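You operate a simulated robot arm through the tools that you are given. There is no shell and no other tool.

The job below is to be done with a simulated robot arm. You get a single attempt, and the scene is never put back.

JOB
On the yard page, make up road three from the buffers: VAN, FLAT, GRAIN, BRAKE.

The check looks at the end state, three seconds after you hand in, the way a careful person would. Anything else that was tipped, shoved, dropped, spilled or broken makes it a failure.

ROBOT AND FRAMES
A 7-joint arm with a two-finger parallel gripper, fixed in place. Base frame: the origin is on the floor under the middle of its stand, x ahead of it, y to its left, z up. Lengths are in m, angles in rad, forces in N, time in s.
With the tool pointing down near the work surface it reaches from about 0.22 to 0.68 m from the base axis. Its first joint turns from -1.152 to 1.152 rad. Payload 2.4 kg.
The TCP is the grasp point between the finger pads, 0.03 m short of the fingertips. In the tool frame z runs along the fingers and y along their closing line. Largest opening 0.094 m; finger width 0.028, thickness 0.01; the body of the gripper, 0.05 by 0.096 m, starts 0.055 m behind the TCP.
Orientation is that of the tool frame in the base frame, as a unit quaternion [x, y, z, w]. With the fingers straight down and closing along the base's y, the tool's x points along the base's -x, its y along +y and its z along -z.

CONTROLS
- The arm moves only by the tool play_rows. Its argument "steps" is a list of rows, each an object of numbers (a shift or turn left out is 0, a gripper value left out holds the last): "dx", "dy", "dz": the shift along the tool's x, y, z in units of 25 mm (1.0 is 25 mm); "rx", "ry", "rz": the turn, a rotation vector about the tool's x, y, z in units of 8 degrees (1.0 is 8 degrees); "grip": the finger opening in m, from 0 to 0.094. In form: [{"dx": .., "dy": .., "dz": .., "rx": .., "ry": .., "rz": .., "grip": ..}, ...]. A call has 1 to 20 rows; each row shifts and turns the commanded pose from where the row before left it, along the tool's axes as they then stand. A call with a number of a shift or a turn outside -1 to 1 is refused whole. A row lasts 0.2 s, in which the tool goes at most 0.05 m and 0.15 rad; a call with a longer step from one row to the next is refused whole, and so is a gripper value outside its range. A pose out of reach is approached as far as the arm can. The call stops where the force on the tool passes 40 N (or 10 N more than at its start, if that is more) or the arm is blocked; 0.2 s more then pass. The fingers move at their own pace (about 0.153 m/s each) and stop on an object; they squeeze with about 36 N. The grip force told is the motor's: it shows also when the fingers shut on nothing. Time passes only in rows, and 0.2 s behind the last, so rows that do not move let the fingers close. It gives the time, the measured TCP pose, the force on the tool (base axes), the opening and the grip force at its end, in the units of the frame above (readings bear some noise), with the torque about the TCP (base axes, N m) and any sound that the robot's microphone picked up, and new pictures: "show" is both (left out), scene, wrist or none.
- Cameras (640 x 400 px; columns grow to the right, rows downward): "scene" is fixed at [0.0248, 0.4638, 1.4627]; the picture's right is [-0.73, -0.69, 0.00], its down [-0.33, 0.35, -0.88] and it looks along [0.60, -0.64, -0.48] (base axes); focal length 348 px, centre (320, 200). "wrist" rides on the gripper at [0.076, 0.014, -0.103] in the tool frame; the picture's right is [-0.18, 0.98, 0.00], its down [-0.75, -0.14, -0.64] and it looks along [-0.63, -0.12, 0.77] (tool axes); focal length 243 px, centre (320, 200). There is no depth. A picture from a camera that has moved, and an enlarged one, comes with that camera's place and axes in the base frame and with its lens. The place of the scene camera against the robot may be out by one fixed shift of up to 0.025 m in any direction.
- zoom(camera, box): a new picture of the part [left, top, right, bottom] of that camera's present view, enlarged. It takes no simulated time.
- finish_job(): hands the job in; it is judged then, once.

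Nothing tells you positions but the pictures and the camera data. Unless the task says otherwise, let go and move clear before handing in.

The tools are called after "Emit:" as name(argument=value, ...) on one line, values as JSON. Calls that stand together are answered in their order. play_rows: Moves the arm, as the interface text tells. Its arguments: {"type":"object","properties":{"steps":{"type":"array"},"show":{"type":"string","enum":["both","scene","wrist","none"]}},"required":["steps"]} The other tools are called the same way: zoom (camera, box) takes an enlarged picture of a part of a camera's view; finish_job () hands the job in.

At the start:

```text
time_s: 0.0
position: [0.3487, -0.113, 1.0963]
ee_rot: [0.0, 1.0, 0.0, 0.0]
contact_force: [-0.4, 0.3, 0.0]
torque: [0.04, -0.01, 0.04]
finger_gap: 0.0938
gripper_force: 0.0
```

scene: 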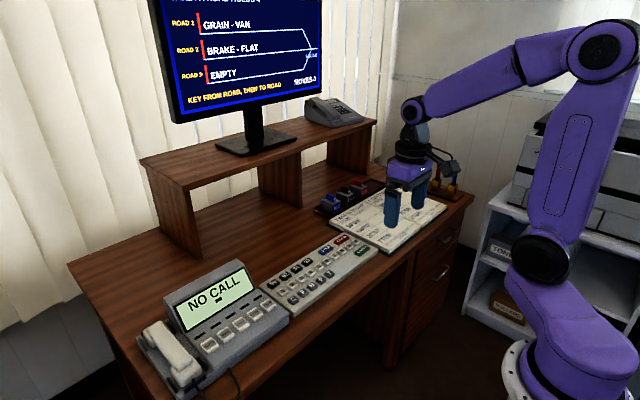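
wrist: 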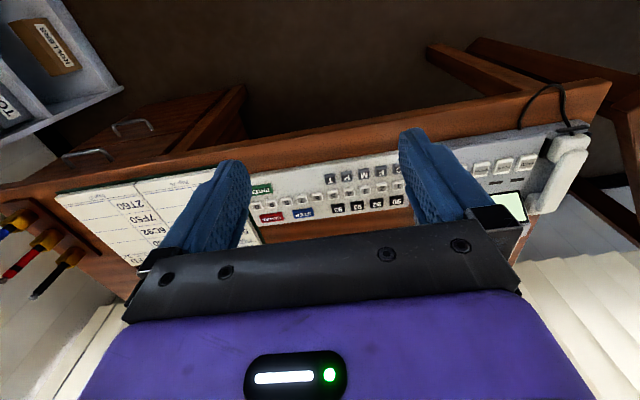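

I see a desk with a monitor showing the yard page, a keypad with keys, a phone and an open book. I'll enlarge the monitor and keypad to read them before moving.

Emit:
zoom(camera="scene", box=[140, 0, 340, 125])

Emit:
zoom(camera="scene", box=[250, 220, 390, 320])

Emit:
zoom(camera="wrist", box=[240, 140, 420, 250])

Emit:
zoom(camera="scene", box=[310, 160, 460, 260])

```text
3.20 times, centred on (240, 62) of scene
camera zoom: at [0.0248, 0.4638, 1.4627], right [-0.73, -0.69, 0.0], down [-0.33, 0.35, -0.88], along [0.6, -0.64, -0.48], focal length 1115 px, centre (576, 640)
```

zoom: 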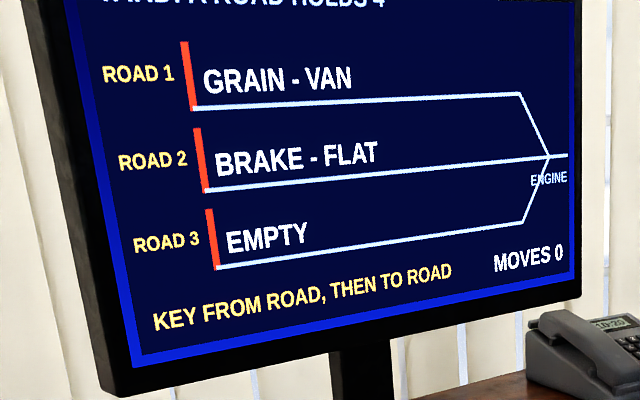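

```text
4.00 times, centred on (320, 270) of scene
camera zoom: at [0.0248, 0.4638, 1.4627], right [-0.73, -0.69, 0.0], down [-0.33, 0.35, -0.88], along [0.6, -0.64, -0.48], focal length 1393 px, centre (320, -80)
```

zoom: 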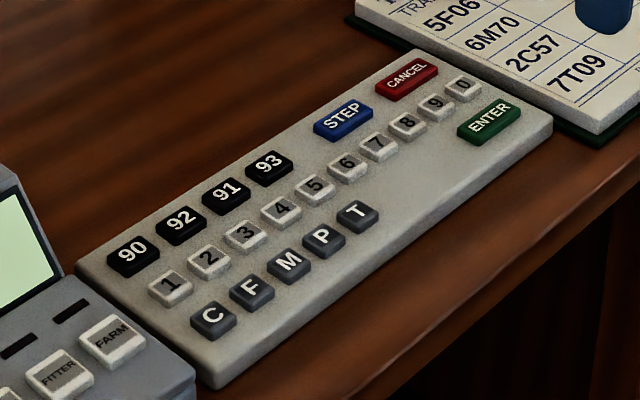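

```text
3.56 times, centred on (330, 195) of wrist
camera zoom: at [0.2715, -0.096, 1.1992], right [0.18, 0.98, 0.0], down [0.75, -0.14, 0.64], along [0.63, -0.12, -0.77], focal length 863 px, centre (284, 218)
```

zoom: 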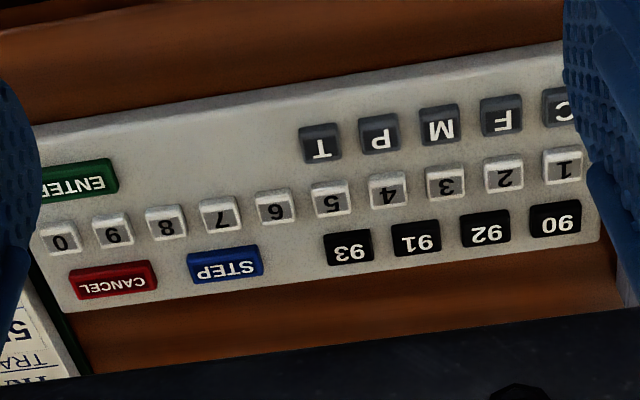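

```text
4.00 times, centred on (385, 210) of scene
camera zoom: at [0.0248, 0.4638, 1.4627], right [-0.73, -0.69, 0.0], down [-0.33, 0.35, -0.88], along [0.6, -0.64, -0.48], focal length 1393 px, centre (60, 160)
```

zoom: 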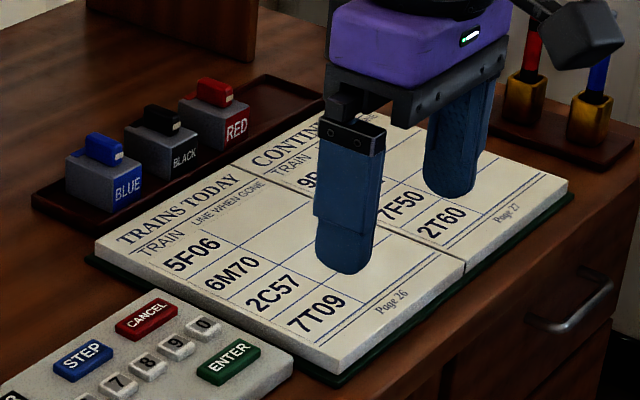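

The yard page reads road 1 GRAIN‑VAN, road 2 BRAKE‑FLAT and road 3 empty, with the buffers at the red left end. Taking the wagon nearest the engine each time gives 1→3, 2→3, 1→3, 2→3. I place key "1" near (0.594, 0.007, 0.79), with the digit row running along -y at about 34 mm pitch. Next I'll close the gripper and hover over key 2 to refine this.

Emit:
play_rows(steps=[{"grip": 0.0}, {"dx": -0.8, "dy": 0.287, "dz": 0.5}, {"dx": -0.8, "dy": 0.287, "dz": 0.5}, {"dx": -0.8, "dy": 0.287, "dz": 0.5}, {"dx": -0.8, "dy": 0.287, "dz": 0.5}, {"dx": -0.8, "dy": 0.287, "dz": 0.5}, {"dx": -0.8, "dy": 0.287, "dz": 0.5}, {"dx": -0.8, "dy": 0.287, "dz": 0.5}, {"dx": -0.8, "dy": 0.287, "dz": 0.5}, {"dx": -0.8, "dy": 0.287, "dz": 0.5}, {"dx": -0.8, "dy": 0.287, "dz": 0.5}, {"dx": -0.8, "dy": 0.287, "dz": 0.5}, {"dx": -0.8, "dy": 0.287, "dz": 0.5}, {}, {}], show="both")

```text
time_s: 3.2
position: [0.5931, -0.0215, 0.9492]
ee_rot: [0.0, 1.0, 0.0, 0.0]
contact_force: [-0.2, -0.7, -0.3]
torque: [0.0, -0.01, 0.0]
finger_gap: 0.0
gripper_force: 33.1
camera wrist: at [0.5142, -0.0083, 1.0508], right [0.18, 0.98, 0.0], down [0.75, -0.14, 0.64], along [0.63, -0.12, -0.77], focal length 243 px, centre (320, 200)
```

scene: 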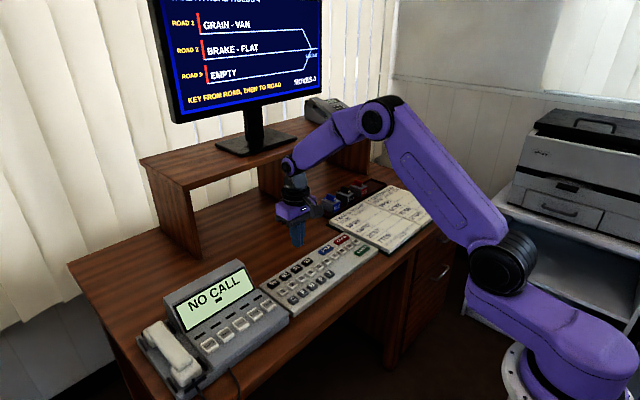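
wrist: 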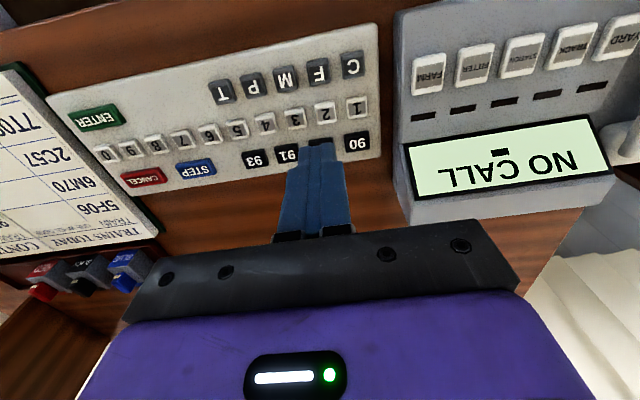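

The gripper is closed and hovering over the keypad, with the yard page still showing. I'll enlarge the wrist view to fix key positions and the screen to check it.

Emit:
zoom(camera="wrist", box=[220, 50, 420, 175])

Emit:
zoom(camera="scene", box=[240, 190, 380, 320])

Emit:
zoom(camera="scene", box=[140, 0, 340, 125])

```text
3.20 times, centred on (320, 112) of wrist
camera zoom: at [0.5142, -0.0083, 1.0508], right [0.18, 0.98, 0.0], down [0.75, -0.14, 0.64], along [0.63, -0.12, -0.77], focal length 776 px, centre (320, 480)
```

zoom: 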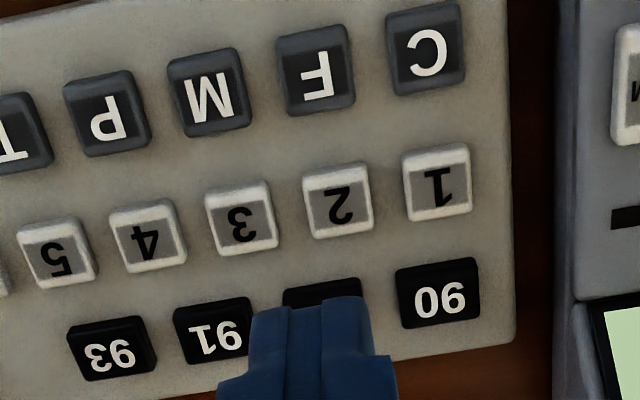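

```text
3.08 times, centred on (310, 255) of scene
camera zoom: at [0.0248, 0.4638, 1.4627], right [-0.73, -0.69, 0.0], down [-0.33, 0.35, -0.88], along [0.6, -0.64, -0.48], focal length 1072 px, centre (351, 31)
```

zoom: 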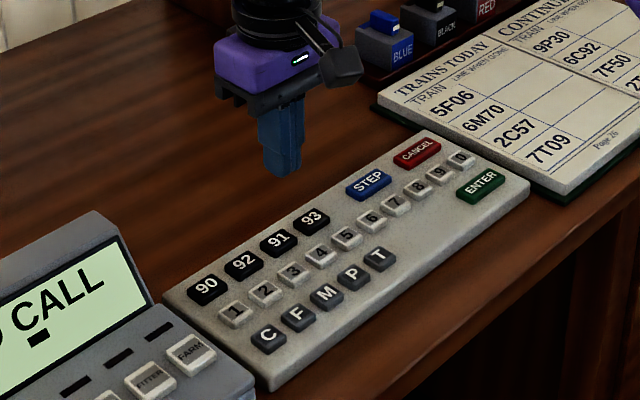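

```text
3.20 times, centred on (240, 62) of scene
camera zoom: at [0.0248, 0.4638, 1.4627], right [-0.73, -0.69, 0.0], down [-0.33, 0.35, -0.88], along [0.6, -0.64, -0.48], focal length 1115 px, centre (576, 640)
```

zoom: 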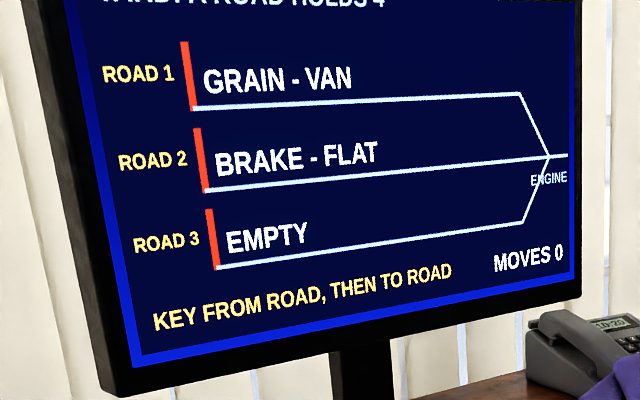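

Triangulating from the two wrist views puts key 1 near (0.617, 0.016, 0.768), key 2 near (0.618, -0.021) and key 3 near (0.618, -0.057). The scene camera is about 2 cm off in a way that agrees with this. Next I'll move over key 1 and come down to about 3–4 cm above it.

Emit:
play_rows(steps=[{"dx": -0.35, "dy": 0.5, "dz": 0.8}, {"dx": -0.35, "dy": 0.5, "dz": 0.8}, {"dx": -0.35, "dy": 0.5, "dz": 0.8}, {"dz": 0.8}, {"dz": 0.6}, {"dz": 0.4}, {}, {}], show="both")

```text
time_s: 5.0
position: [0.6191, 0.0129, 0.8416]
ee_rot: [0.0, 1.0, 0.0, 0.0]
contact_force: [-0.5, 0.4, -0.1]
torque: [0.0, 0.01, 0.01]
finger_gap: 0.0
gripper_force: 32.4
camera wrist: at [0.5398, 0.0293, 0.9428], right [0.18, 0.98, 0.0], down [0.75, -0.14, 0.64], along [0.63, -0.12, -0.77], focal length 243 px, centre (320, 200)
```

scene: 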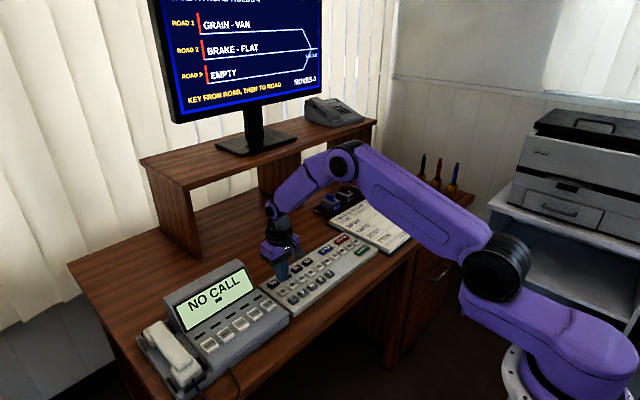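
wrist: 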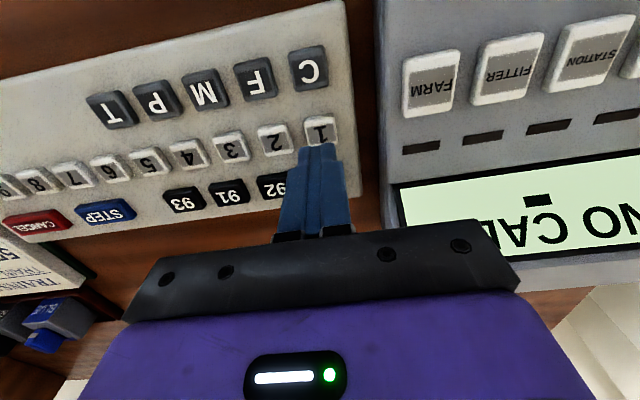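

Emit:
zoom(camera="wrist", box=[240, 80, 400, 180])

Emit:
zoom(camera="scene", box=[230, 230, 350, 320])

```text
4.00 times, centred on (320, 130) of wrist
camera zoom: at [0.5398, 0.0293, 0.9428], right [0.18, 0.98, 0.0], down [0.75, -0.14, 0.64], along [0.63, -0.12, -0.77], focal length 970 px, centre (320, 480)
```

zoom: 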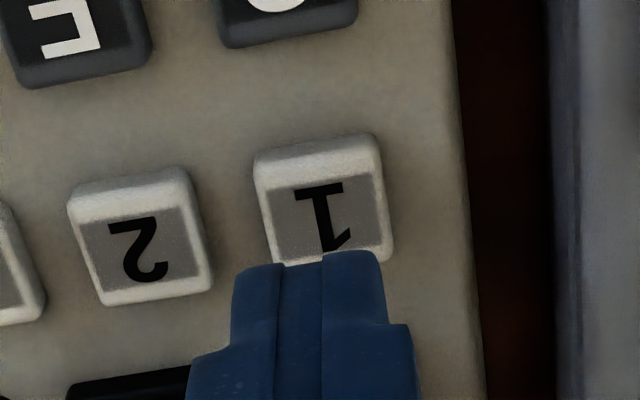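

```text
4.44 times, centred on (290, 275) of scene
camera zoom: at [0.0248, 0.4638, 1.4627], right [-0.73, -0.69, 0.0], down [-0.33, 0.35, -0.88], along [0.6, -0.64, -0.48], focal length 1548 px, centre (453, -133)
```

zoom: 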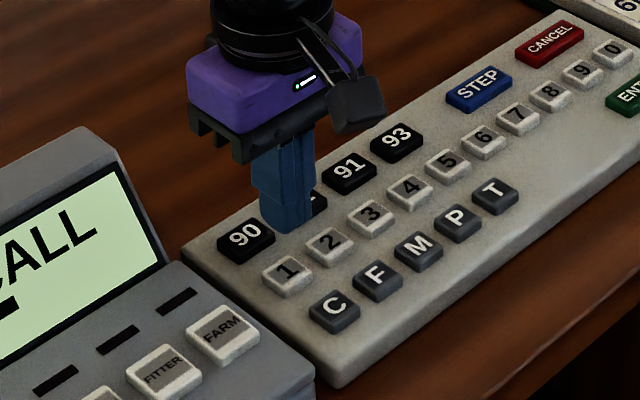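

Key 1 still resolves to about (0.6175, 0.016), and the closed fingertips are right above it, roughly 4 cm up. I'll come down most of the way and then creep in small steps, watching the force.

Emit:
play_rows(steps=[{"dz": 0.5}, {"dz": 0.5}, {"dz": 0.3}, {"dz": 0.1}, {"dz": 0.1}, {"dz": 0.1}, {}], show="both")

```text
time_s: 6.6
position: [0.6138, 0.0116, 0.8029]
ee_rot: [0.0, 1.0, 0.0, -0.001]
contact_force: [-0.1, 0.3, 0.2]
torque: [0.03, -0.02, 0.02]
finger_gap: 0.0003
gripper_force: 32.9
camera wrist: at [0.537, 0.0279, 0.9045], right [0.18, 0.98, 0.0], down [0.75, -0.14, 0.64], along [0.63, -0.12, -0.77], focal length 243 px, centre (320, 200)
```

scene: 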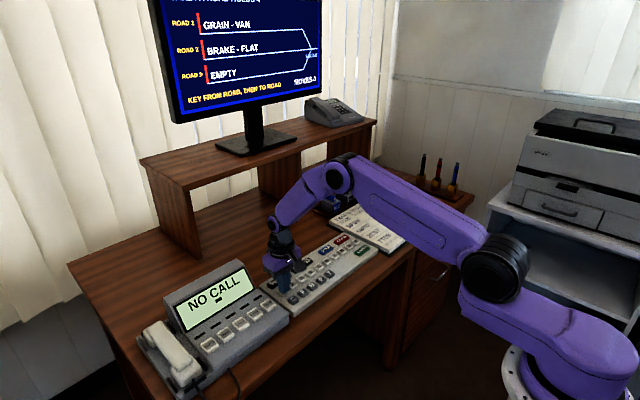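
wrist: 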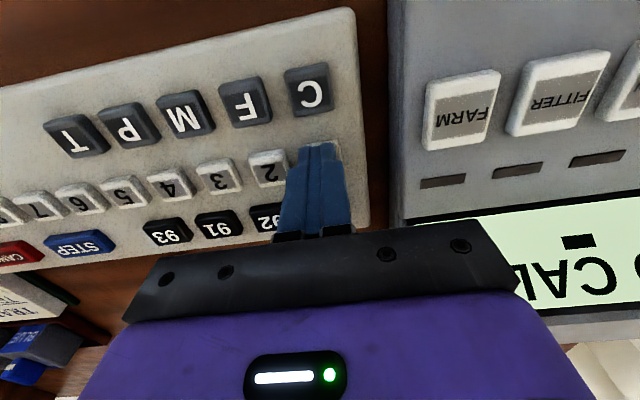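

Emit:
zoom(camera="wrist", box=[240, 80, 400, 180])

Emit:
zoom(camera="scene", box=[230, 230, 350, 320])

```text
4.00 times, centred on (320, 130) of wrist
camera zoom: at [0.537, 0.0279, 0.9045], right [0.18, 0.98, 0.0], down [0.75, -0.14, 0.64], along [0.63, -0.12, -0.77], focal length 970 px, centre (320, 480)
```

zoom: 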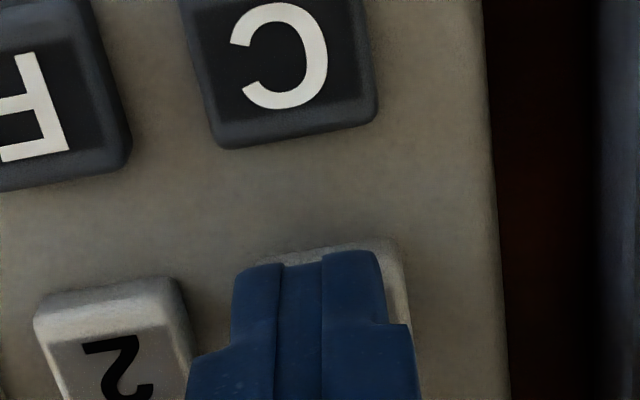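

```text
4.44 times, centred on (290, 275) of scene
camera zoom: at [0.0248, 0.4638, 1.4627], right [-0.73, -0.69, 0.0], down [-0.33, 0.35, -0.88], along [0.6, -0.64, -0.48], focal length 1548 px, centre (453, -133)
```

zoom: 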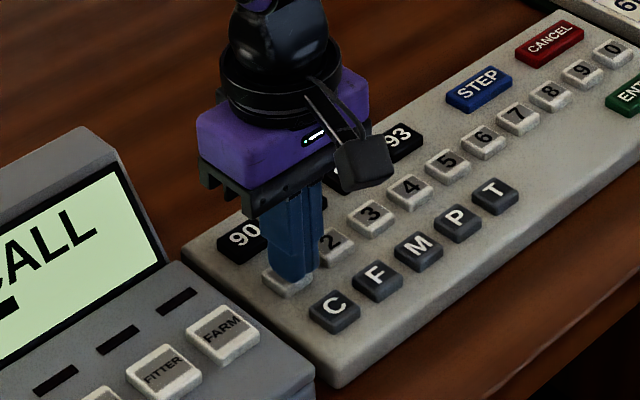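

The tip is over key 1, a few mm toward key 2 and just above the surface. I'll shift 3 mm to +y and continue down in 2 mm steps.

Emit:
play_rows(steps=[{"dy": 0.12}, {"dz": 0.08}, {"dz": 0.08}, {"dz": 0.08}, {}], show="both")

```text
time_s: 7.8
position: [0.6144, 0.0158, 0.7968]
ee_rot: [0.0, 1.0, 0.001, 0.0]
contact_force: [-0.3, 0.8, 2.9]
torque: [0.01, 0.01, -0.01]
finger_gap: 0.0
gripper_force: 33.2
heard: click
camera wrist: at [0.5377, 0.0314, 0.8984], right [0.18, 0.98, 0.0], down [0.75, -0.14, 0.64], along [0.63, -0.12, -0.77], focal length 243 px, centre (320, 200)
```

scene: 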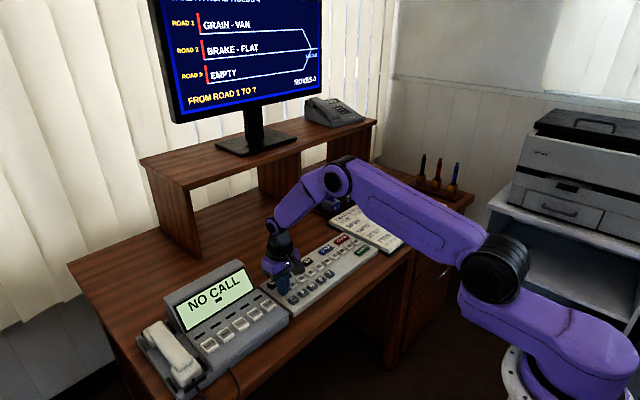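
wrist: 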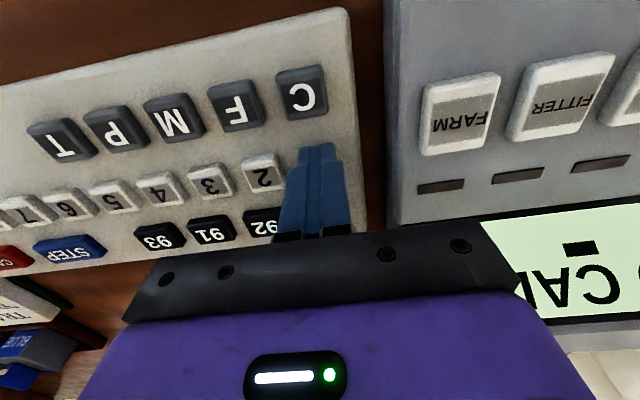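

A click, and the page now reads "FROM ROAD 1 TO ?", so key 1 registered. I'll lift 30 mm, shift 73 mm to -y over key 3 and press to the same depth.

Emit:
play_rows(steps=[{"dz": -0.6}, {"dz": -0.6}, {"dy": -0.73}, {"dy": -0.73}, {"dy": -0.73}, {"dy": -0.73}, {}, {"dz": 0.4}, {"dz": 0.3}, {}], show="both")

Emit:
zoom(camera="wrist", box=[240, 80, 400, 180])

Emit:
zoom(camera="scene", box=[230, 230, 350, 320])

```text
time_s: 10.0
position: [0.6174, -0.0593, 0.8099]
ee_rot: [0.0, 1.0, -0.001, 0.0]
contact_force: [0.7, -0.3, -0.3]
torque: [0.0, -0.05, 0.02]
finger_gap: 0.0
gripper_force: 33.1
camera wrist: at [0.5398, -0.0434, 0.9103], right [0.18, 0.98, 0.0], down [0.75, -0.14, 0.64], along [0.63, -0.12, -0.77], focal length 243 px, centre (320, 200)
```

scene: 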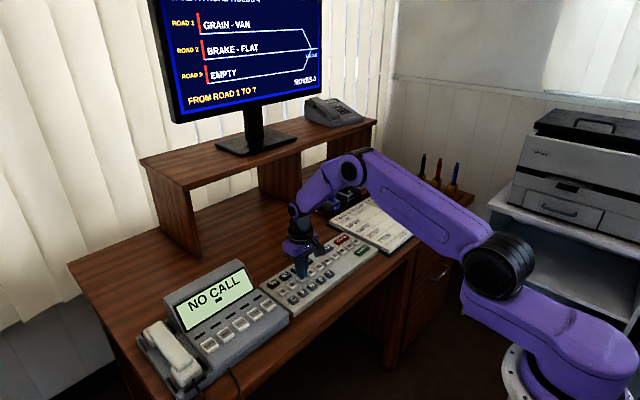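
wrist: 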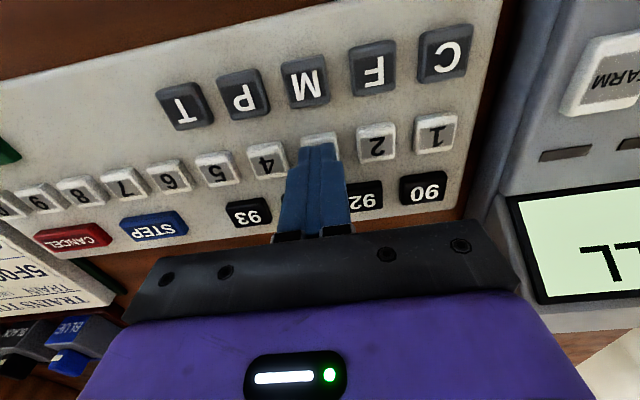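

```text
4.00 times, centred on (320, 130) of wrist
camera zoom: at [0.5398, -0.0434, 0.9103], right [0.18, 0.98, 0.0], down [0.75, -0.14, 0.64], along [0.63, -0.12, -0.77], focal length 970 px, centre (320, 480)
```

zoom: 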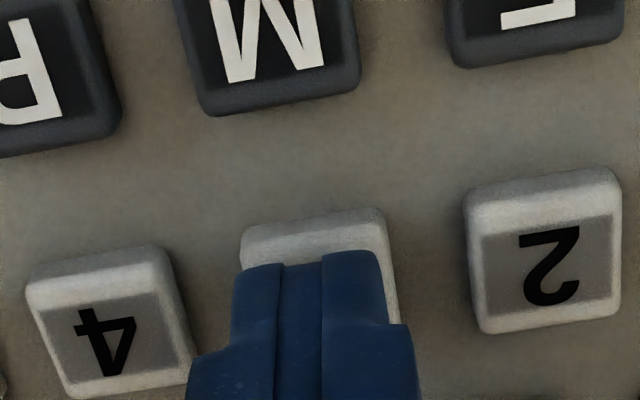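

```text
4.44 times, centred on (290, 275) of scene
camera zoom: at [0.0248, 0.4638, 1.4627], right [-0.73, -0.69, 0.0], down [-0.33, 0.35, -0.88], along [0.6, -0.64, -0.48], focal length 1548 px, centre (453, -133)
```

zoom: 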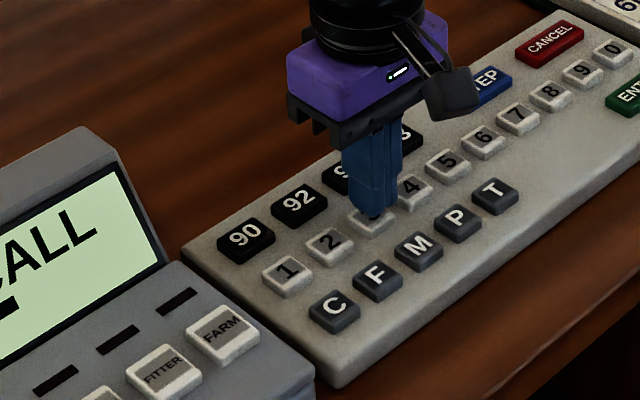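

The tip is centred over key 3, about 12 mm up, with the page still waiting on "FROM ROAD 1 TO ?". I'll press it gently now.

Emit:
play_rows(steps=[{"dz": 0.2}, {"dz": 0.1}, {"dz": 0.1}, {"dz": 0.1}, {}], show="scene")

Emit:
zoom(camera="scene", box=[140, 0, 340, 125])

```text
time_s: 11.2
position: [0.6159, -0.0588, 0.7962]
ee_rot: [0.0, 1.0, 0.001, 0.001]
contact_force: [1.2, -0.9, 2.2]
torque: [-0.06, 0.01, 0.0]
finger_gap: 0.0003
gripper_force: 32.9
heard: click
```

scene: 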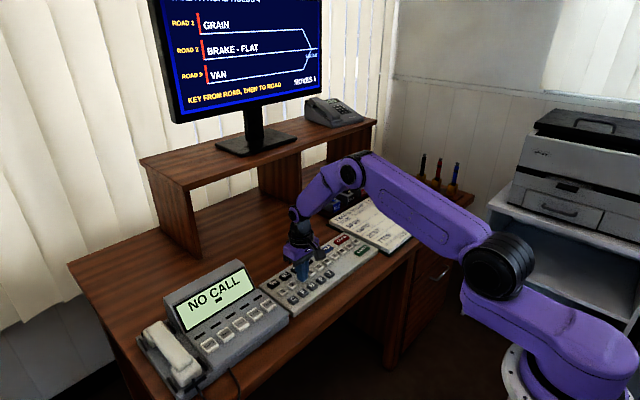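

```text
3.20 times, centred on (240, 62) of scene
camera zoom: at [0.0248, 0.4638, 1.4627], right [-0.73, -0.69, 0.0], down [-0.33, 0.35, -0.88], along [0.6, -0.64, -0.48], focal length 1115 px, centre (576, 640)
```

zoom: 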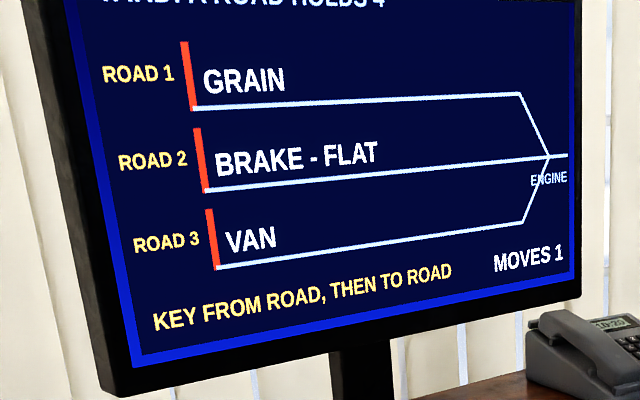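

The move worked: VAN is at the buffers on road 3 and moves reads 1. Next is key 2, 37 mm to +y, pressed to the same depth.

Emit:
play_rows(steps=[{"dz": -0.6}, {"dz": -0.6}, {"dy": 0.74}, {"dy": 0.74}, {}, {"dz": 0.4}, {"dz": 0.4}, {"dz": 0.2}, {"dz": 0.1}, {"dz": 0.1}, {}], show="both")

Emit:
zoom(camera="scene", box=[140, 0, 340, 125])

Emit:
zoom(camera="wrist", box=[240, 80, 400, 180])

```text
time_s: 13.6
position: [0.6165, -0.0198, 0.7972]
ee_rot: [0.0, 1.0, -0.001, 0.0]
contact_force: [-2.1, 0.7, 5.2]
torque: [0.02, 0.01, 0.01]
finger_gap: 0.0002
gripper_force: 33.1
heard: click
camera wrist: at [0.5391, -0.0043, 0.8983], right [0.18, 0.98, 0.0], down [0.75, -0.14, 0.64], along [0.63, -0.12, -0.77], focal length 243 px, centre (320, 200)
```

scene: 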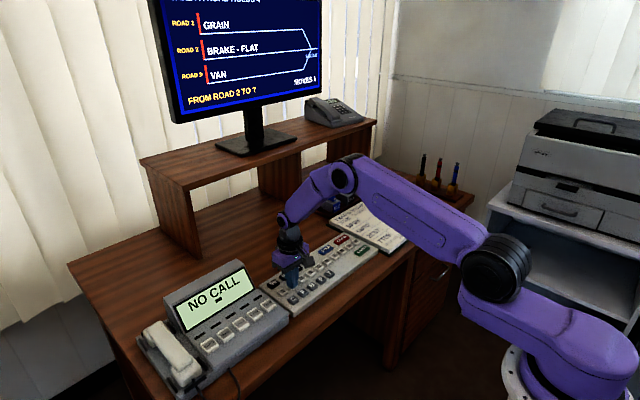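
wrist: 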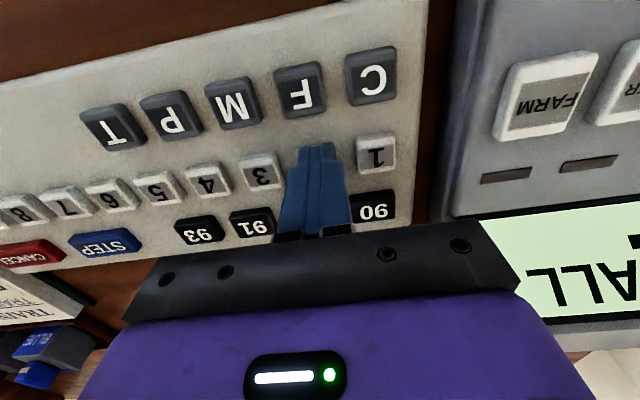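

```text
3.20 times, centred on (240, 62) of scene
camera zoom: at [0.0247, 0.4638, 1.4627], right [-0.73, -0.69, 0.0], down [-0.33, 0.35, -0.88], along [0.6, -0.64, -0.48], focal length 1115 px, centre (576, 640)
```

zoom: 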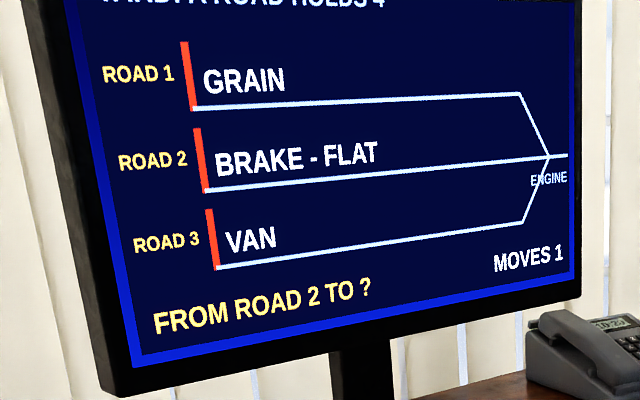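

```text
4.00 times, centred on (320, 130) of wrist
camera zoom: at [0.5391, -0.0043, 0.8983], right [0.18, 0.98, 0.0], down [0.75, -0.14, 0.64], along [0.63, -0.12, -0.77], focal length 970 px, centre (320, 480)
```

zoom: 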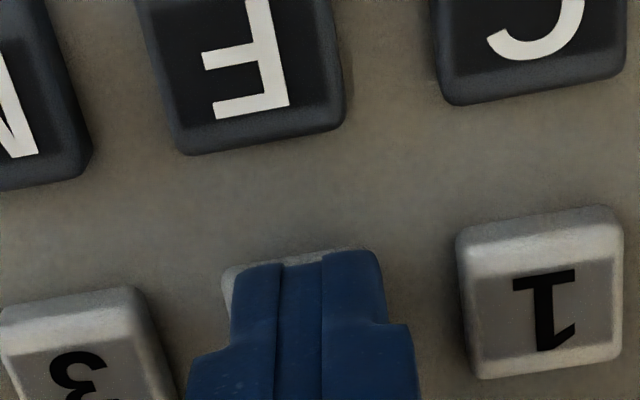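

Key 2 registered and the page reads "FROM ROAD 2 TO ?". Next is key 3 again, 37.5 mm to -y.

Emit:
play_rows(steps=[{"dz": -0.6}, {"dz": -0.6}, {"dy": -0.75}, {"dy": -0.75}, {}, {"dz": 0.4}, {"dz": 0.4}, {"dz": 0.2}, {"dz": 0.1}, {"dz": 0.1}, {}], show="both")

Emit:
zoom(camera="scene", box=[140, 0, 340, 125])

Emit:
zoom(camera="wrist", box=[240, 80, 400, 180])

```text
time_s: 16.0
position: [0.6163, -0.058, 0.7959]
ee_rot: [0.0, 1.0, 0.0, -0.001]
contact_force: [-1.1, 0.5, 5.2]
torque: [-0.01, 0.0, -0.01]
finger_gap: 0.0
gripper_force: 33.2
heard: click
camera wrist: at [0.5384, -0.0432, 0.8981], right [0.18, 0.98, 0.0], down [0.75, -0.14, 0.64], along [0.63, -0.12, -0.77], focal length 243 px, centre (320, 200)
```

scene: 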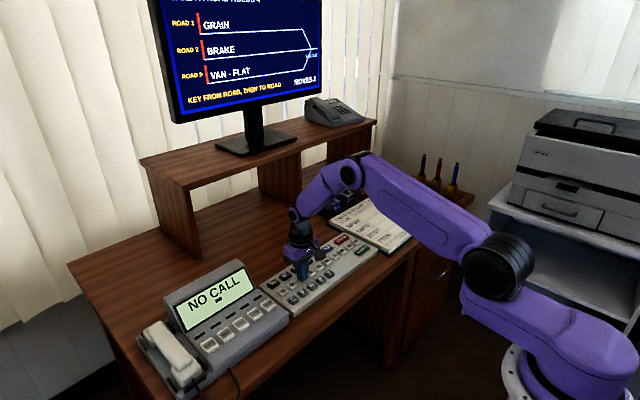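
wrist: 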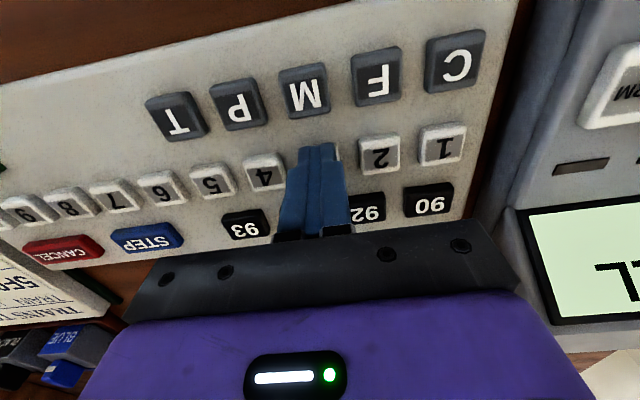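

```text
3.20 times, centred on (240, 62) of scene
camera zoom: at [0.0247, 0.4638, 1.4627], right [-0.73, -0.69, 0.0], down [-0.33, 0.35, -0.88], along [0.6, -0.64, -0.48], focal length 1115 px, centre (576, 640)
```

zoom: 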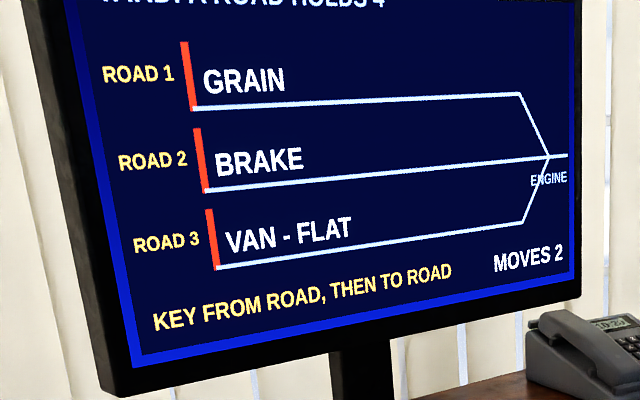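

```text
4.00 times, centred on (320, 130) of wrist
camera zoom: at [0.5384, -0.0432, 0.8981], right [0.18, 0.98, 0.0], down [0.75, -0.14, 0.64], along [0.63, -0.12, -0.77], focal length 970 px, centre (320, 480)
```

zoom: 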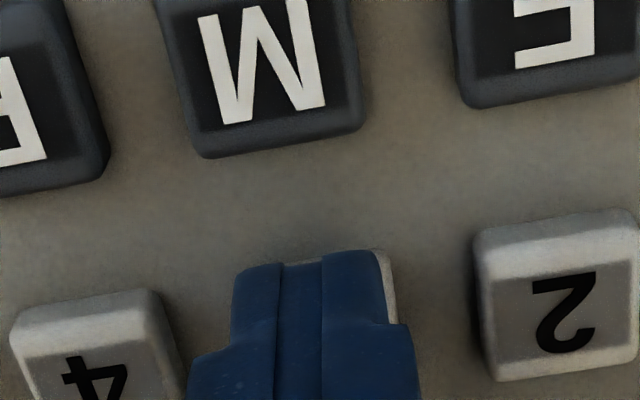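

Road 3 now reads VAN‑FLAT after 2 moves. Next is GRAIN, so I'll press key 1, 73 mm to +y.

Emit:
play_rows(steps=[{"dz": -0.6}, {"dz": -0.6}, {"dy": 0.73}, {"dy": 0.73}, {"dy": 0.73}, {"dy": 0.73}, {}, {"dz": 0.4}, {"dz": 0.4}, {"dz": 0.2}, {"dz": 0.1}, {"dz": 0.1}, {}], show="both")

Emit:
zoom(camera="scene", box=[140, 0, 340, 125])

Emit:
zoom(camera="wrist", box=[240, 80, 400, 180])

```text
time_s: 18.8
position: [0.6169, 0.0138, 0.796]
ee_rot: [0.0, 1.0, 0.0, 0.0]
contact_force: [1.1, -2.8, 4.6]
torque: [-0.03, -0.06, -0.01]
finger_gap: 0.0
gripper_force: 33.1
heard: click
camera wrist: at [0.5382, 0.0304, 0.8983], right [0.18, 0.98, 0.0], down [0.75, -0.14, 0.64], along [0.63, -0.12, -0.77], focal length 243 px, centre (320, 200)
```

scene: 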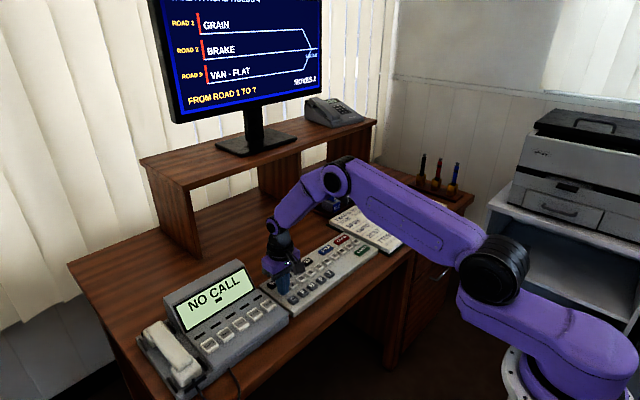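
wrist: 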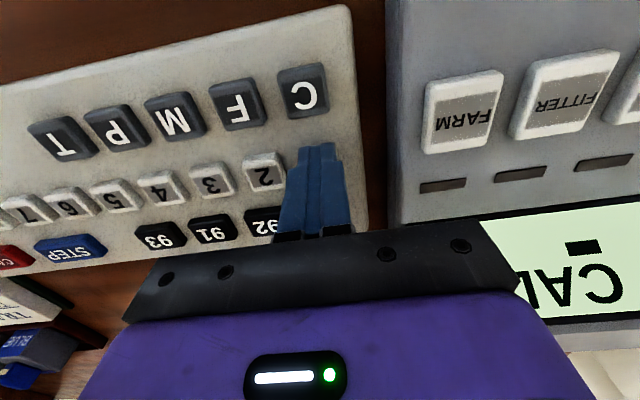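

```text
3.20 times, centred on (240, 62) of scene
camera zoom: at [0.0248, 0.4638, 1.4627], right [-0.73, -0.69, 0.0], down [-0.33, 0.35, -0.88], along [0.6, -0.64, -0.48], focal length 1115 px, centre (576, 640)
```

zoom: 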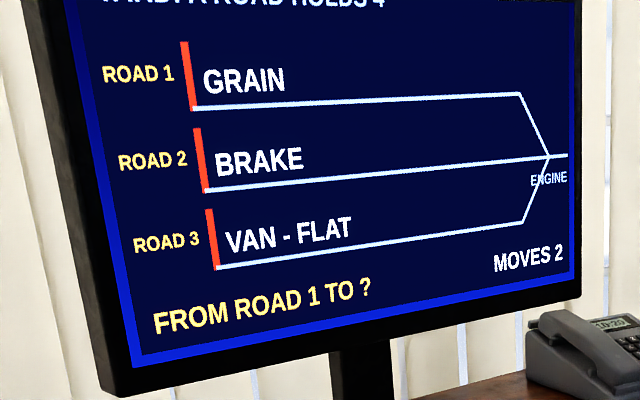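

```text
4.00 times, centred on (320, 130) of wrist
camera zoom: at [0.5382, 0.0304, 0.8983], right [0.18, 0.98, 0.0], down [0.75, -0.14, 0.64], along [0.63, -0.12, -0.77], focal length 970 px, centre (320, 480)
```

zoom: 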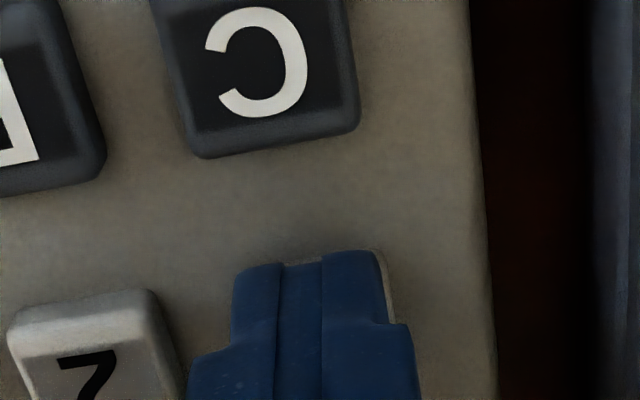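

The page reads "FROM ROAD 1 TO ?", so I'll press key 3 again, 73 mm to -y.

Emit:
play_rows(steps=[{"dz": -0.6}, {"dz": -0.6}, {"dy": -0.73}, {"dy": -0.73}, {"dy": -0.73}, {"dy": -0.73}, {}, {"dz": 0.4}, {"dz": 0.4}, {"dz": 0.2}, {"dz": 0.1}, {"dz": 0.1}, {}], show="both")

Emit:
zoom(camera="scene", box=[140, 0, 340, 125])

```text
time_s: 21.6
position: [0.6148, -0.058, 0.7977]
ee_rot: [-0.001, 1.0, 0.0, 0.001]
contact_force: [1.5, 0.8, 2.5]
torque: [0.01, -0.03, 0.03]
finger_gap: 0.0
gripper_force: 33.2
heard: click
camera wrist: at [0.5375, -0.0426, 0.8988], right [0.18, 0.98, 0.0], down [0.75, -0.14, 0.64], along [0.63, -0.12, -0.77], focal length 243 px, centre (320, 200)
```

scene: 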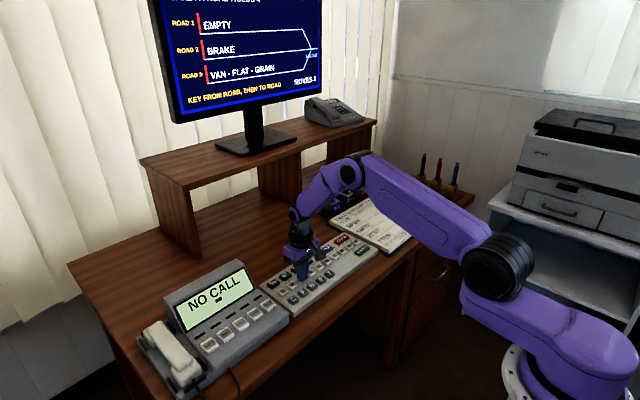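
wrist: 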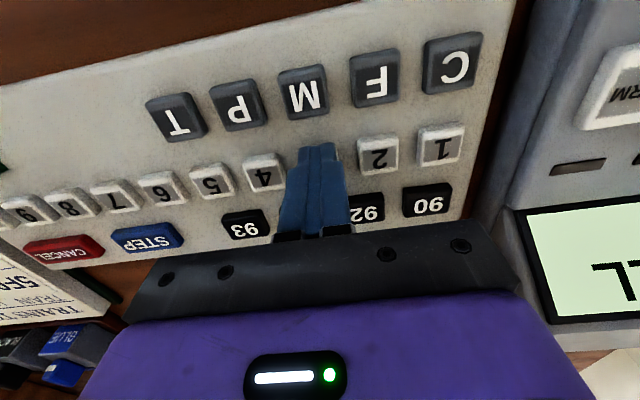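

```text
3.20 times, centred on (240, 62) of scene
camera zoom: at [0.0248, 0.4638, 1.4627], right [-0.73, -0.69, 0.0], down [-0.33, 0.35, -0.88], along [0.6, -0.64, -0.48], focal length 1115 px, centre (576, 640)
```

zoom: 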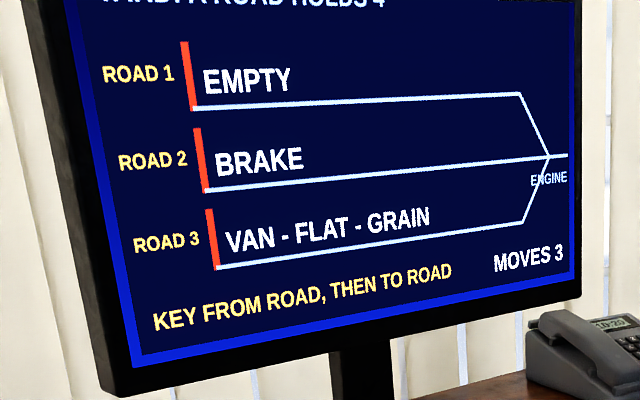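

Road 3 now shows VAN‑FLAT‑GRAIN. For BRAKE I'll press key 2, 37 mm to +y.

Emit:
play_rows(steps=[{"dz": -0.6}, {"dz": -0.6}, {"dy": 0.73}, {"dy": 0.73}, {}, {"dz": 0.4}, {"dz": 0.4}, {"dz": 0.2}, {"dz": 0.1}, {"dz": 0.1}, {}], show="both")

Emit:
zoom(camera="scene", box=[140, 0, 340, 125])

```text
time_s: 24.0
position: [0.6159, -0.0234, 0.7955]
ee_rot: [0.0, 1.0, 0.0, 0.0]
contact_force: [1.1, -2.1, 5.9]
torque: [-0.01, -0.01, 0.04]
finger_gap: 0.0
gripper_force: 32.7
heard: click
camera wrist: at [0.5386, -0.0069, 0.8978], right [0.18, 0.98, 0.0], down [0.75, -0.14, 0.64], along [0.63, -0.12, -0.77], focal length 243 px, centre (320, 200)
```

scene: 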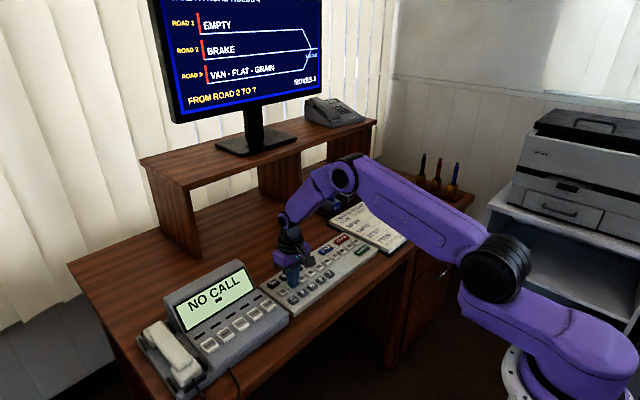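
wrist: 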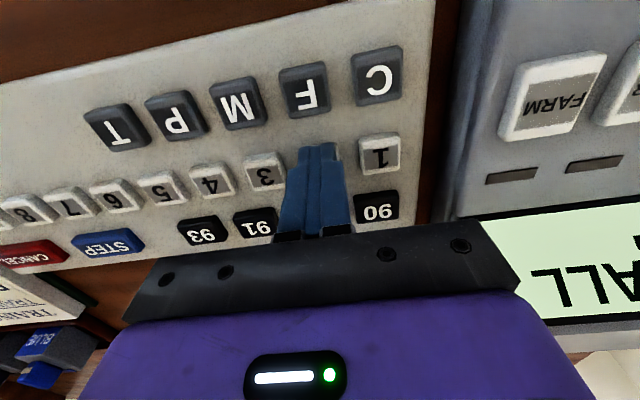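

```text
3.20 times, centred on (240, 62) of scene
camera zoom: at [0.0247, 0.4638, 1.4627], right [-0.73, -0.69, 0.0], down [-0.33, 0.35, -0.88], along [0.6, -0.64, -0.48], focal length 1115 px, centre (576, 640)
```

zoom: 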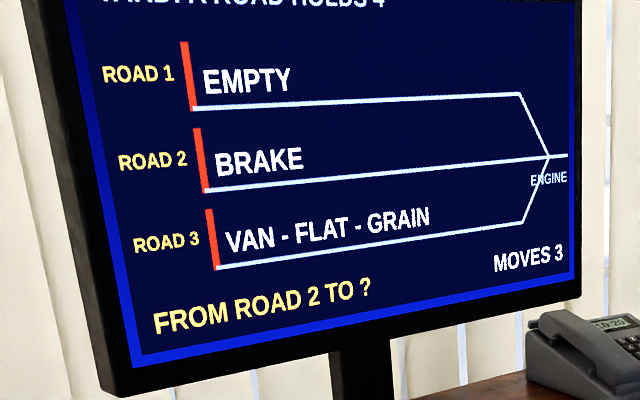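

The page reads "FROM ROAD 2 TO ?". I'll make the last press on key 3, 36.5 mm to -y.

Emit:
play_rows(steps=[{"dz": -0.6}, {"dz": -0.6}, {"dy": -0.73}, {"dy": -0.73}, {}, {"dz": 0.4}, {"dz": 0.4}, {"dz": 0.2}, {"dz": 0.1}, {"dz": 0.1}, {}], show="both")

Emit:
zoom(camera="scene", box=[140, 0, 340, 125])

```text
time_s: 26.4
position: [0.6146, -0.0582, 0.7974]
ee_rot: [0.0, 1.0, 0.0, 0.0]
contact_force: [0.3, 1.0, 2.6]
torque: [0.01, -0.01, 0.0]
finger_gap: 0.0001
gripper_force: 33.2
heard: click
camera wrist: at [0.5381, -0.0431, 0.8986], right [0.18, 0.98, 0.0], down [0.75, -0.14, 0.64], along [0.63, -0.12, -0.77], focal length 243 px, centre (320, 200)
```

scene: 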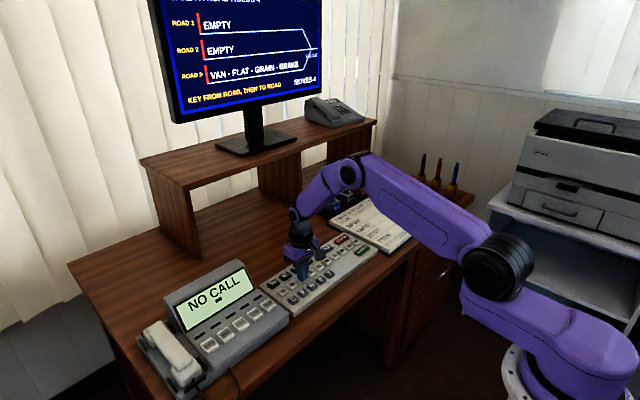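
wrist: 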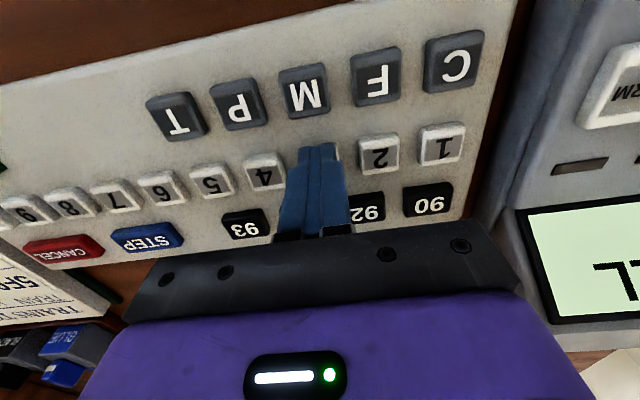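

```text
3.20 times, centred on (240, 62) of scene
camera zoom: at [0.0247, 0.4638, 1.4627], right [-0.73, -0.69, 0.0], down [-0.33, 0.35, -0.88], along [0.6, -0.64, -0.48], focal length 1115 px, centre (576, 640)
```

zoom: 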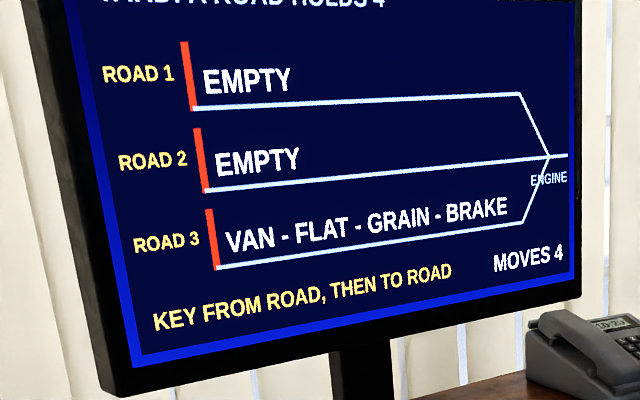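

Road 3 reads VAN‑FLAT‑GRAIN‑BRAKE from the buffers, in 4 moves, with nothing pending. I'll lift straight up, clear of the keypad, and check the scene once more.

Emit:
play_rows(steps=[{"dz": -0.6}, {"dz": -0.8}, {"dz": -0.8}, {"dz": -0.8}, {"dz": -0.8}, {"dz": -0.8}, {"dz": -0.8, "dx": 0.5}, {"dz": -0.8, "dx": 0.5}, {"dz": -0.8, "dx": 0.5}, {}, {}], show="both")

Emit:
zoom(camera="scene", box=[140, 0, 340, 125])

Emit:
zoom(camera="scene", box=[140, 190, 460, 390])

```text
time_s: 28.8
position: [0.5757, -0.0592, 0.9707]
ee_rot: [0.0, 1.0, 0.0, -0.001]
contact_force: [0.1, 0.6, -0.3]
torque: [-0.01, -0.04, -0.01]
finger_gap: 0.0
gripper_force: 33.3
camera wrist: at [0.4983, -0.0444, 1.0728], right [0.18, 0.98, 0.0], down [0.75, -0.14, 0.64], along [0.63, -0.12, -0.77], focal length 243 px, centre (320, 200)
```

scene: 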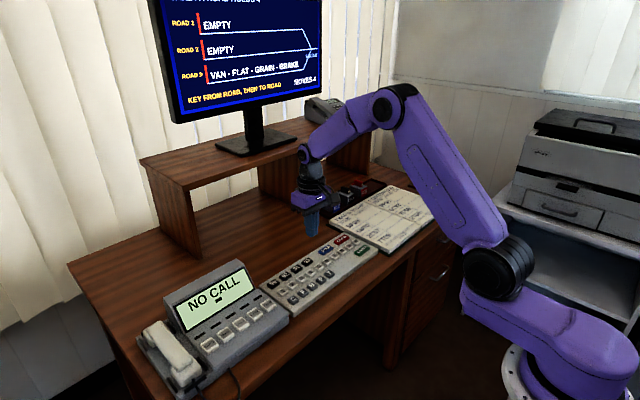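
wrist: 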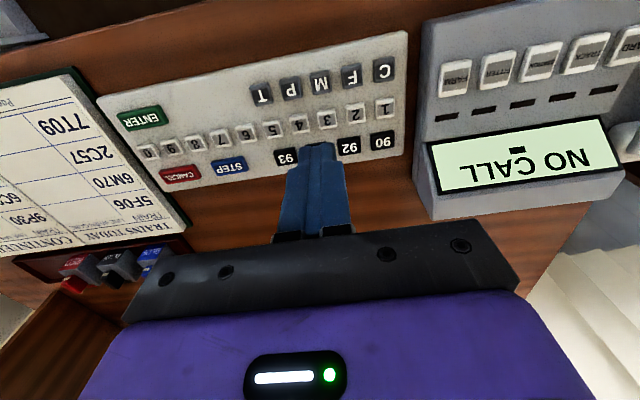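

```text
3.20 times, centred on (240, 62) of scene
camera zoom: at [0.0248, 0.4638, 1.4627], right [-0.73, -0.69, 0.0], down [-0.33, 0.35, -0.88], along [0.6, -0.64, -0.48], focal length 1115 px, centre (576, 640)
```

zoom: 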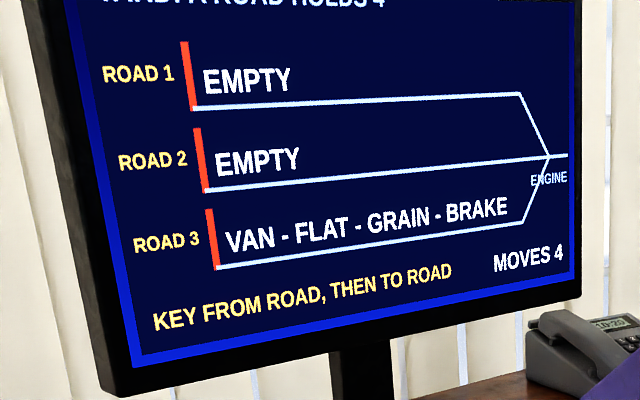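

```text
2.00 times, centred on (300, 290) of scene
camera zoom: at [0.0248, 0.4638, 1.4627], right [-0.73, -0.69, 0.0], down [-0.33, 0.35, -0.88], along [0.6, -0.64, -0.48], focal length 697 px, centre (360, 20)
```

zoom: 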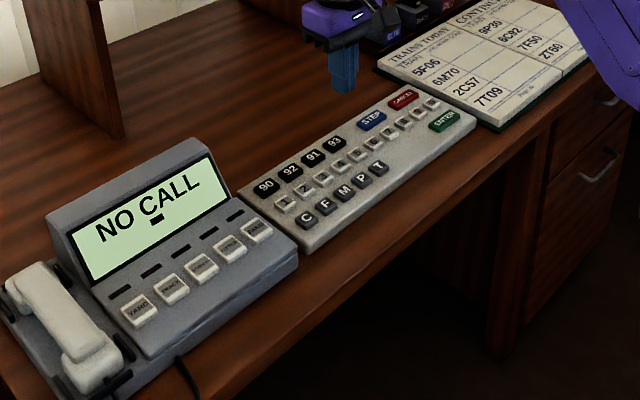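

The page shows road 3 as VAN‑FLAT‑GRAIN‑BRAKE, with roads 1 and 2 empty. The desk looks undisturbed and the arm is clear of it, so I'm handing in.

Emit:
finish_job()

```text
The job is handed in.
```

Road three on the yard page now reads VAN, FLAT, GRAIN, BRAKE from the buffers. It took four moves (1→3, 2→3, 1→3, 2→3), and roads one and two are empty.

Each key press gave a click and registered on the page before I went on to the next. In the last pictures nothing else on the desk had moved. I lifted the arm clear and handed the job in; I haven't seen the result of the check.
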